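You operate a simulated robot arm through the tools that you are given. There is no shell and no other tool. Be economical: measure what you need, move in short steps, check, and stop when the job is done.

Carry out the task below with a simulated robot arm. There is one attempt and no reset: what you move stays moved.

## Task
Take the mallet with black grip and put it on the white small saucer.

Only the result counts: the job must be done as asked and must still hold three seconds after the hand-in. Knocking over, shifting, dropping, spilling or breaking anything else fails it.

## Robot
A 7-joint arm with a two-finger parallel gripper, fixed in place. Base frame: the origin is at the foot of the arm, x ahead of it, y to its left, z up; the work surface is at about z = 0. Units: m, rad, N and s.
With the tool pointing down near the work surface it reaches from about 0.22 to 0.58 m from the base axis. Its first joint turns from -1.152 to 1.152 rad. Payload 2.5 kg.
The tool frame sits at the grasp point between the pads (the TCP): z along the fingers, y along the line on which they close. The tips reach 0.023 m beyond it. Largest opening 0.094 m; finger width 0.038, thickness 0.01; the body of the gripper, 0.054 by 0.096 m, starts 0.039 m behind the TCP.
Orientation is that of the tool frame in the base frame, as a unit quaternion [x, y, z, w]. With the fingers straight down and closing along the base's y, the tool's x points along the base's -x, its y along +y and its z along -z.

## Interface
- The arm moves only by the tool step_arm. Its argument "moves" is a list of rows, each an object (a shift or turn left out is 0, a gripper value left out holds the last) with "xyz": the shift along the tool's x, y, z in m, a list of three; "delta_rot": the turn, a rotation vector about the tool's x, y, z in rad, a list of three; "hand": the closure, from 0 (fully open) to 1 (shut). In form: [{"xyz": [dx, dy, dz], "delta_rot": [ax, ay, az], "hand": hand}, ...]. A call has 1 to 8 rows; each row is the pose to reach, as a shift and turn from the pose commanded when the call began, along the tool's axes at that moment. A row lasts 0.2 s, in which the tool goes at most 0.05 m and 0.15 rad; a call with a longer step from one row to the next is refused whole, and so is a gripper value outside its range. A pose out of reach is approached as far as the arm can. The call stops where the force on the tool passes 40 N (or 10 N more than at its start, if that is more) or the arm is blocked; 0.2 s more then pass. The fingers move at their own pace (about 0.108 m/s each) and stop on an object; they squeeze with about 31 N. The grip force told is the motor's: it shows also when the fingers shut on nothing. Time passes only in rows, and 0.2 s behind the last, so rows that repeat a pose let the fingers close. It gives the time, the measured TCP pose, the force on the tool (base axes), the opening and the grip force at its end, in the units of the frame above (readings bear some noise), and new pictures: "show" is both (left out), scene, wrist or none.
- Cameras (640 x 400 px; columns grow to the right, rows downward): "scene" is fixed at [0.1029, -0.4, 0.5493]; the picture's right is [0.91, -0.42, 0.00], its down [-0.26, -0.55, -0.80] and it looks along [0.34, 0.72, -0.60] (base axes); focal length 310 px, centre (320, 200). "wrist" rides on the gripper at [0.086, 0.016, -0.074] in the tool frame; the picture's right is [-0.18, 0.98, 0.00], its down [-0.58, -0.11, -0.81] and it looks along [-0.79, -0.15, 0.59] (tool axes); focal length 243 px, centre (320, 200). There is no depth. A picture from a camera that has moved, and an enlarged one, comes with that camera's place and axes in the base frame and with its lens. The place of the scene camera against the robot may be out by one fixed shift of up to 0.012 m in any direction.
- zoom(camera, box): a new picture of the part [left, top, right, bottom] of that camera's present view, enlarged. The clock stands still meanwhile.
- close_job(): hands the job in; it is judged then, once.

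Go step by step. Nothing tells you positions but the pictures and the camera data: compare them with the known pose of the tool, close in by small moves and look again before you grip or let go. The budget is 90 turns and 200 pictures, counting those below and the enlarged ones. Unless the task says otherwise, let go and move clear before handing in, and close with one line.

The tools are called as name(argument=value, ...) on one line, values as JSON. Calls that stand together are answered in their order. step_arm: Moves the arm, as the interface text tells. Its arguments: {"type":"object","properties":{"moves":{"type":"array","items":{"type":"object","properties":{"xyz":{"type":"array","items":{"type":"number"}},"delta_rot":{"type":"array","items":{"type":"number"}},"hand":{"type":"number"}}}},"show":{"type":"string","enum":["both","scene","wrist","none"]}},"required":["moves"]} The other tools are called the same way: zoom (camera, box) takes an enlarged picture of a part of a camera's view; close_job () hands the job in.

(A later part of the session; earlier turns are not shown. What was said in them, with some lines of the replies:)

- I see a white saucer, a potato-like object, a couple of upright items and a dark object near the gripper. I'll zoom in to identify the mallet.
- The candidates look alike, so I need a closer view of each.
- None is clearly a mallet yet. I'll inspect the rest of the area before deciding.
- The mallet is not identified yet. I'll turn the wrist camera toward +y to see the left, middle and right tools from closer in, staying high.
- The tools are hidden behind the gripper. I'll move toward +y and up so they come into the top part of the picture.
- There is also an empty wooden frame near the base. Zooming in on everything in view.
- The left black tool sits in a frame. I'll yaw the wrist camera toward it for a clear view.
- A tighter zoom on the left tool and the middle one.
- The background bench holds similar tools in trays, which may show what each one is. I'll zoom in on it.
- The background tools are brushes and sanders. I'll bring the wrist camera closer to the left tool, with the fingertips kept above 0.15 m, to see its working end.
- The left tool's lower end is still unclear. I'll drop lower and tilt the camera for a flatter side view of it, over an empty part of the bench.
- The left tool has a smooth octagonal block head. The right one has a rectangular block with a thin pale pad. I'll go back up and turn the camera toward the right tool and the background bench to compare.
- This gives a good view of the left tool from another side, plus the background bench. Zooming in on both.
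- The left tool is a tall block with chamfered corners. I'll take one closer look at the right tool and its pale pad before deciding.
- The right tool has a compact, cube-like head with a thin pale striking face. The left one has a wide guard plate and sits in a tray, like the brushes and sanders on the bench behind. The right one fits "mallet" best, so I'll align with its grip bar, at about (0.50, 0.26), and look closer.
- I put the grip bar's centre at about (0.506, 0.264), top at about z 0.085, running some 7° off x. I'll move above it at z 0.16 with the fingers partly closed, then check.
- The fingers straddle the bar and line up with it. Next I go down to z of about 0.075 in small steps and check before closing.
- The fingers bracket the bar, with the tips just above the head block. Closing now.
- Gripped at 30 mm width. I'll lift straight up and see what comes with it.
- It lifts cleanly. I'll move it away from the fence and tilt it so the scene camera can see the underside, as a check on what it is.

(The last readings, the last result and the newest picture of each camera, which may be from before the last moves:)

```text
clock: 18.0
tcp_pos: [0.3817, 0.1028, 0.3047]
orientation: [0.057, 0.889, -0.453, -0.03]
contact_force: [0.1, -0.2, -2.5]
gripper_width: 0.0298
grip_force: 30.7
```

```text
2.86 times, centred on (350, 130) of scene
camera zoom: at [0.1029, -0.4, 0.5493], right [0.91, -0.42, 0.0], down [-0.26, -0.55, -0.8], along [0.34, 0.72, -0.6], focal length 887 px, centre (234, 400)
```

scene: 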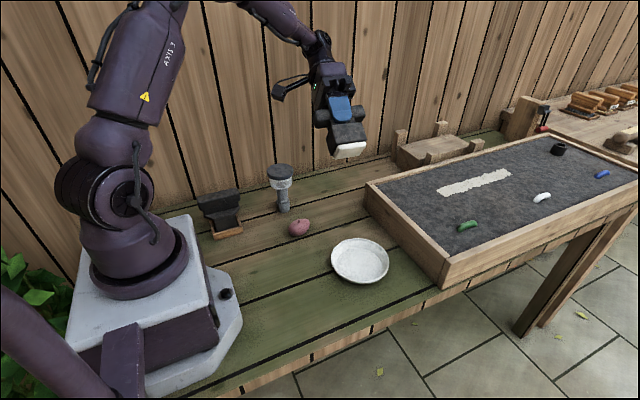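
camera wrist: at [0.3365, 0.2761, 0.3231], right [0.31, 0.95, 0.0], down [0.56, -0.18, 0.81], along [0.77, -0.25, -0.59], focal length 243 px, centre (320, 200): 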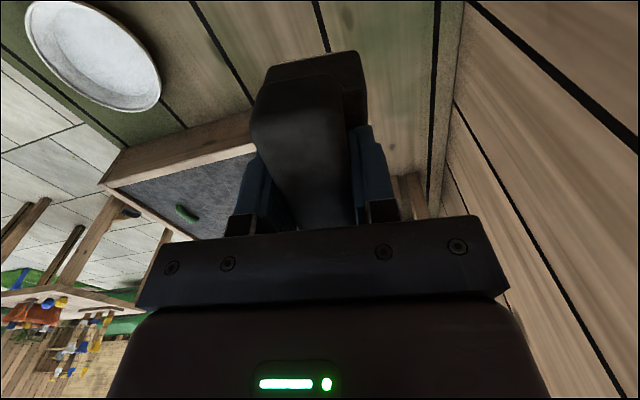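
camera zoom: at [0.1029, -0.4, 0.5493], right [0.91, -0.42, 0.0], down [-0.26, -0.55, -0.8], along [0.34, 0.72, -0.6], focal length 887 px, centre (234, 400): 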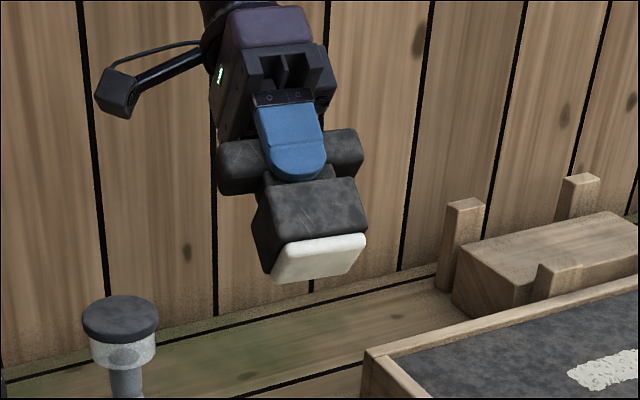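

The underside is a plain, smooth white striking face with no bristles, grit or stamp relief, so I take this as the mallet. I'll level it again and move to where I can see the saucer.

step_arm(moves=[{"delta_rot": [-0.14, 0, 0]}, {"delta_rot": [-0.28, 0, 0]}, {"delta_rot": [-0.42, 0, 0]}, {"delta_rot": [-0.56, 0, 0]}, {"delta_rot": [-0.7, 0, 0]}, {"delta_rot": [-0.84, 0, 0]}, {"delta_rot": [-0.94, 0, 0]}], show="none")

step_arm(moves=[{"xyz": [0.03, -0.03, 0.01]}, {"xyz": [0.06, -0.06, 0.02]}, {"xyz": [0.08, -0.1, 0.03]}, {"xyz": [0.08, -0.125, 0.04]}])

```text
clock: 19.6
tcp_pos: [0.3816, 0.1032, 0.3032]
orientation: [0.065, 0.998, 0.001, 0.001]
contact_force: [-0.1, 0.0, -2.8]
gripper_width: 0.0294
grip_force: 31.2
```

```text
clock: 20.6
tcp_pos: [0.2843, -0.0075, 0.2672]
orientation: [0.064, 0.998, -0.001, 0.0]
contact_force: [-0.3, 0.0, -2.6]
gripper_width: 0.0298
grip_force: 30.9
camera wrist: at [0.2026, 0.0181, 0.3401], right [0.31, 0.95, 0.0], down [0.56, -0.18, 0.81], along [0.77, -0.25, -0.59], focal length 243 px, centre (320, 200)
```

scene: 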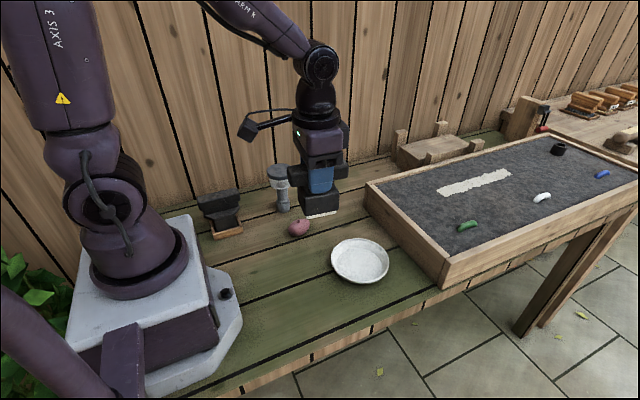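
wrist: 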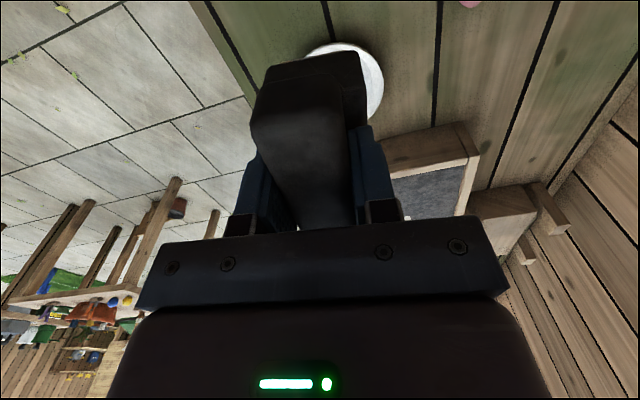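

The mallet hides the saucer in the wrist view. I'll calibrate the scene camera against the known tool position instead.

zoom(camera="scene", box=[270, 120, 370, 220])

zoom(camera="scene", box=[310, 225, 410, 295])

```text
4.00 times, centred on (320, 170) of scene
camera zoom: at [0.1029, -0.3999, 0.5493], right [0.91, -0.42, 0.0], down [-0.26, -0.55, -0.8], along [0.34, 0.72, -0.6], focal length 1242 px, centre (320, 320)
```

zoom: 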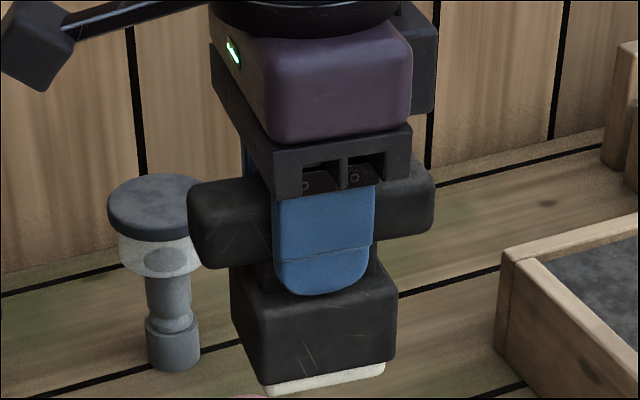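

```text
5.71 times, centred on (360, 260) of scene
camera zoom: at [0.1029, -0.3999, 0.5493], right [0.91, -0.42, 0.0], down [-0.26, -0.55, -0.8], along [0.34, 0.72, -0.6], focal length 1774 px, centre (91, -143)
```

zoom: 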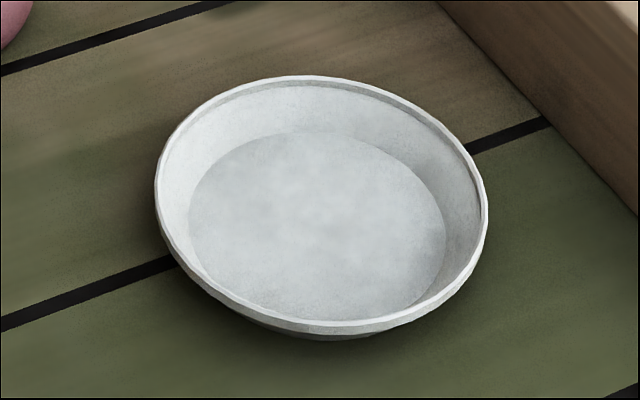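

After calibration the saucer floor is centred near (0.385, -0.020), with a floor diameter of about 0.098 m. I'll move over it and lower partway.

step_arm(moves=[{"xyz": [-0.035, 0, 0]}, {"xyz": [-0.07, 0, 0]}, {"xyz": [-0.1, 0.0005, 0.02]}, {"xyz": [-0.1015, 0.0005, 0.06]}, {"xyz": [-0.1015, 0.0005, 0.1]}, {"xyz": [-0.1015, 0.0005, 0.13]}, {"xyz": [-0.1015, 0.0005, 0.13]}])

zoom(camera="scene", box=[310, 185, 410, 295])

```text
clock: 22.2
tcp_pos: [0.3853, -0.024, 0.1326]
orientation: [0.064, 0.998, 0.001, 0.0]
contact_force: [0.0, 0.3, -3.0]
gripper_width: 0.0295
grip_force: 31.0
camera wrist: at [0.3036, 0.0031, 0.206], right [0.31, 0.95, 0.0], down [0.56, -0.18, 0.81], along [0.77, -0.25, -0.59], focal length 243 px, centre (320, 200)
```

scene: 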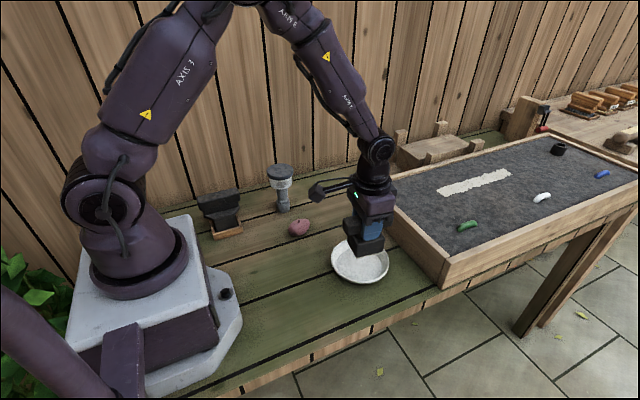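
wrist: 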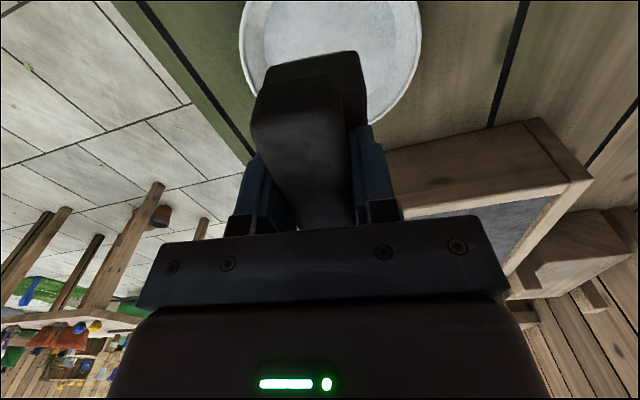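

```text
3.64 times, centred on (360, 240) of scene
camera zoom: at [0.1029, -0.4, 0.5493], right [0.91, -0.42, 0.0], down [-0.26, -0.55, -0.8], along [0.34, 0.72, -0.6], focal length 1129 px, centre (174, 54)
```

zoom: 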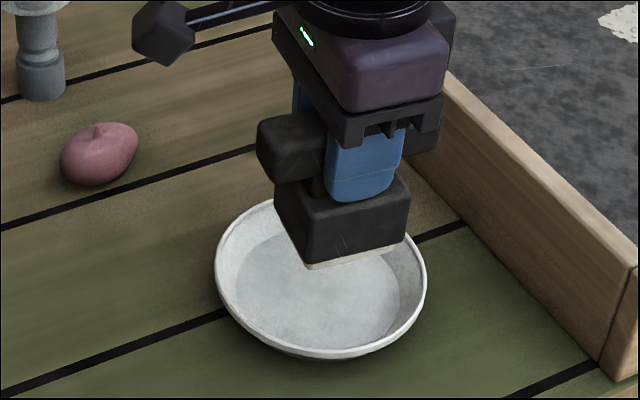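

The mallet is nearly centred. I'll shift it a few mm and lower to just above the saucer floor.

step_arm(moves=[{"xyz": [0.004, 0.0065, 0.01]}, {"xyz": [0.004, 0.0065, 0.025]}, {"xyz": [0.004, 0.0065, 0.037]}, {"xyz": [0.004, 0.0065, 0.037]}])

zoom(camera="scene", box=[310, 205, 410, 295])

```text
clock: 23.2
tcp_pos: [0.3847, -0.0159, 0.0985]
orientation: [0.065, 0.998, 0.0, 0.0]
contact_force: [-0.9, 0.0, -2.5]
gripper_width: 0.0296
grip_force: 31.2
camera wrist: at [0.302, 0.0102, 0.1712], right [0.31, 0.95, 0.0], down [0.56, -0.18, 0.81], along [0.77, -0.25, -0.59], focal length 243 px, centre (320, 200)
```

scene: 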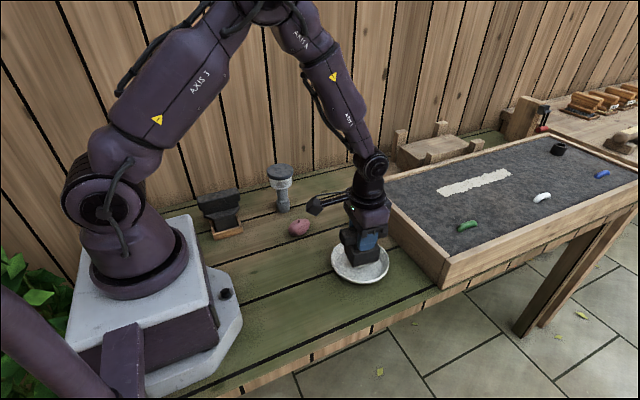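
wrist: 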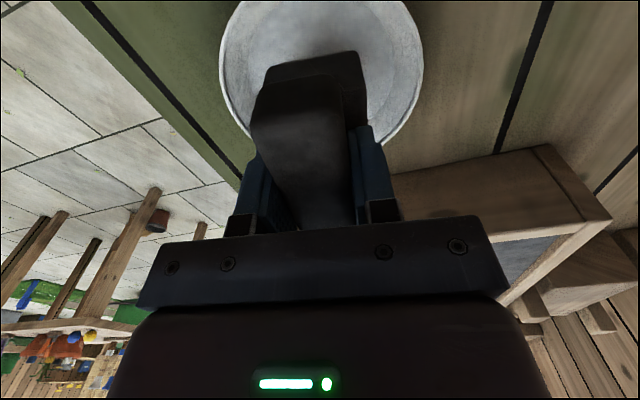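

```text
4.44 times, centred on (360, 250) of scene
camera zoom: at [0.1029, -0.4, 0.5493], right [0.91, -0.42, 0.0], down [-0.26, -0.55, -0.8], along [0.34, 0.72, -0.6], focal length 1380 px, centre (142, -22)
```

zoom: 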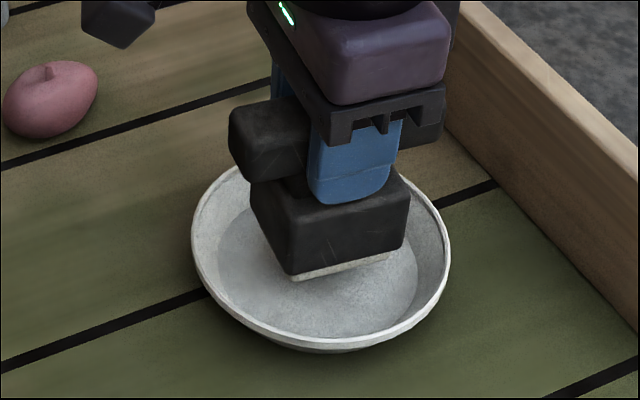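

The base is well centred over the saucer floor. I'll lower gently until it touches.

step_arm(moves=[{"xyz": [0, 0, 0.004]}, {"xyz": [0, 0, 0.008]}, {"xyz": [0, 0, 0.011]}, {"xyz": [0, 0, 0.013]}, {"xyz": [0, 0, 0.013]}])

zoom(camera="scene", box=[310, 205, 410, 295])

```text
clock: 24.4
tcp_pos: [0.3833, -0.0159, 0.0846]
orientation: [0.064, 0.998, 0.001, 0.0]
contact_force: [-0.1, 0.4, -2.2]
gripper_width: 0.0297
grip_force: 31.7
camera wrist: at [0.3015, 0.0091, 0.1577], right [0.31, 0.95, 0.0], down [0.56, -0.18, 0.81], along [0.77, -0.25, -0.59], focal length 243 px, centre (320, 200)
```

scene: 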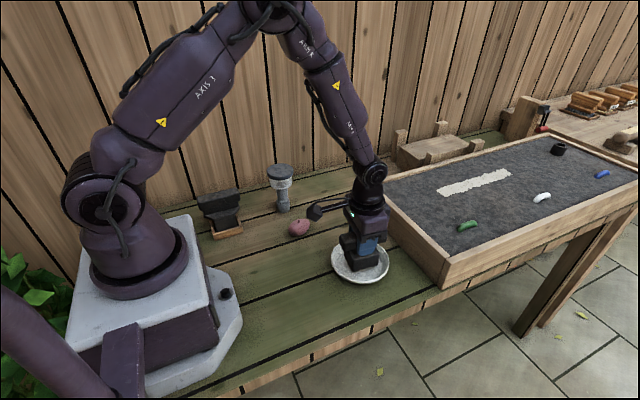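
wrist: 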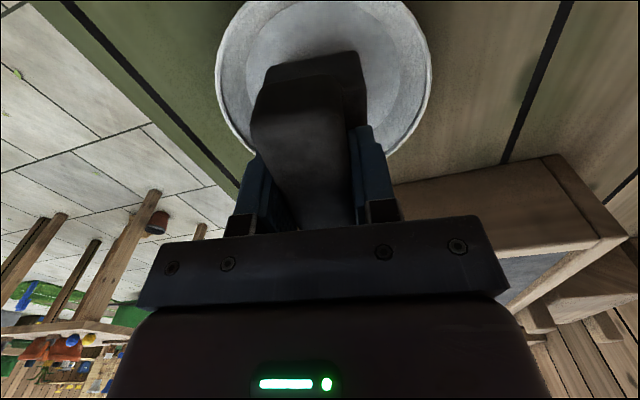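

```text
4.44 times, centred on (360, 250) of scene
camera zoom: at [0.1029, -0.4, 0.5493], right [0.91, -0.42, 0.0], down [-0.26, -0.55, -0.8], along [0.34, 0.72, -0.6], focal length 1380 px, centre (142, -22)
```

zoom: 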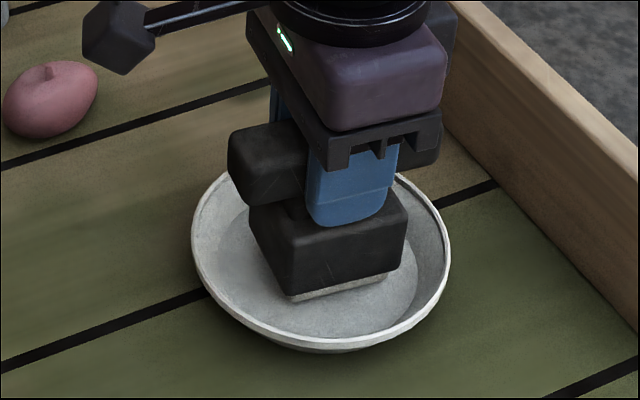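

It is not touching yet, as the tool still carries the full weight. Lowering by millimetres.

step_arm(moves=[{"xyz": [0, 0, 0.0015]}, {"xyz": [0, 0, 0.003]}, {"xyz": [0, 0, 0.003]}], show="none")

```text
clock: 25.2
tcp_pos: [0.3847, -0.0179, 0.0823]
orientation: [0.064, 0.998, 0.0, 0.0]
contact_force: [-1.6, -0.6, -0.4]
gripper_width: 0.0295
grip_force: 30.7
```

step_arm(moves=[{"xyz": [0, 0, 0.001]}, {"xyz": [0, 0, 0.001]}], show="scene")

```text
clock: 25.8
tcp_pos: [0.3845, -0.0165, 0.0808]
orientation: [0.065, 0.998, 0.0, 0.001]
contact_force: [-4.9, -1.4, 12.7]
gripper_width: 0.0298
grip_force: 31.4
```

scene: 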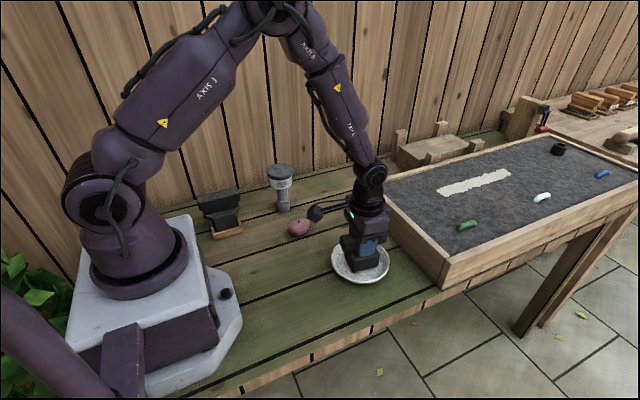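

The mallet now rests on the saucer floor with about 13 N of contact force. I'll back off half a millimetre, open the fingers, then rise straight up.

step_arm(moves=[{"xyz": [0, 0, -0.0007], "hand": 1}, {"xyz": [0, 0, -0.0007], "hand": 0.5}, {"xyz": [0, 0, -0.0007], "hand": 0.3}, {"xyz": [0, 0, -0.0007], "hand": 0.2}], show="scene")

step_arm(moves=[{"xyz": [0, 0, -0.02]}, {"xyz": [0, 0, -0.05]}, {"xyz": [0, 0, -0.09]}, {"xyz": [0, 0, -0.13]}, {"xyz": [0.04, 0, -0.15]}, {"xyz": [0.08, 0, -0.15]}])

zoom(camera="scene", box=[310, 205, 410, 295])

```text
clock: 26.8
tcp_pos: [0.3851, -0.0158, 0.0821]
orientation: [0.065, 0.998, -0.001, 0.0]
contact_force: [-0.8, -0.3, 0.5]
gripper_width: 0.0753
grip_force: 0.1
```

scene: 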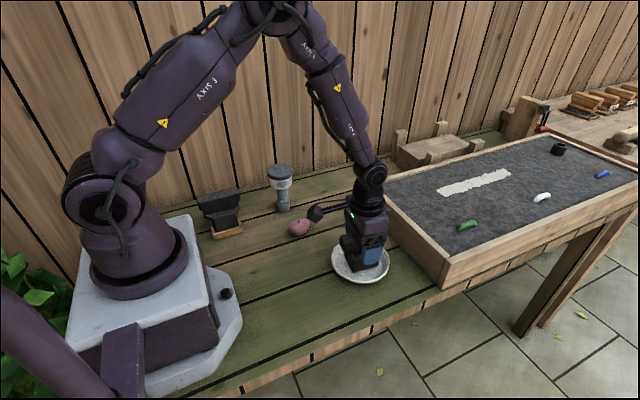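

```text
clock: 28.2
tcp_pos: [0.3041, -0.0048, 0.2344]
orientation: [0.064, 0.998, 0.0, 0.0]
contact_force: [0.5, 0.3, 0.0]
gripper_width: 0.0752
grip_force: 0.0
camera wrist: at [0.2217, 0.0207, 0.3075], right [0.31, 0.95, 0.0], down [0.56, -0.18, 0.81], along [0.77, -0.25, -0.59], focal length 243 px, centre (320, 200)
```

scene: 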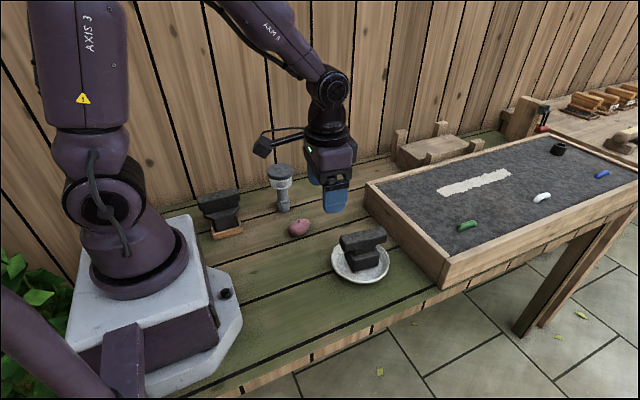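
wrist: 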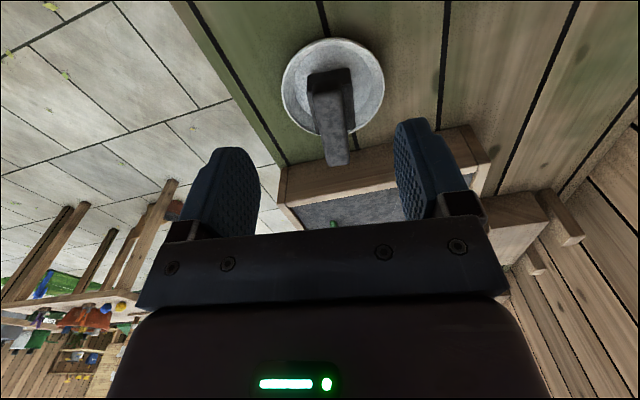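

```text
4.44 times, centred on (360, 250) of scene
camera zoom: at [0.1029, -0.4, 0.5493], right [0.91, -0.42, 0.0], down [-0.26, -0.55, -0.8], along [0.34, 0.72, -0.6], focal length 1380 px, centre (142, -22)
```

zoom: 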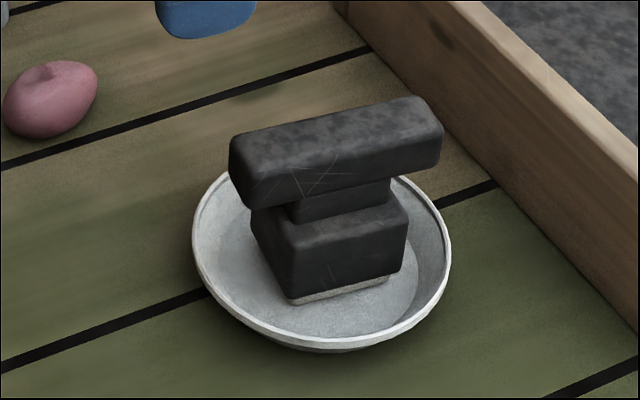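

The mallet stands upright and steady in the middle of the saucer, the gripper is clear, and nothing else has moved. Handing in.

close_job()

```text
The job is handed in.
```

I put the black-gripped tool with the white striking face upright on the white saucer, let go and moved clear; I took it to be the mallet, but a second black-gripped tool stood in a tray and I could not see its underside.
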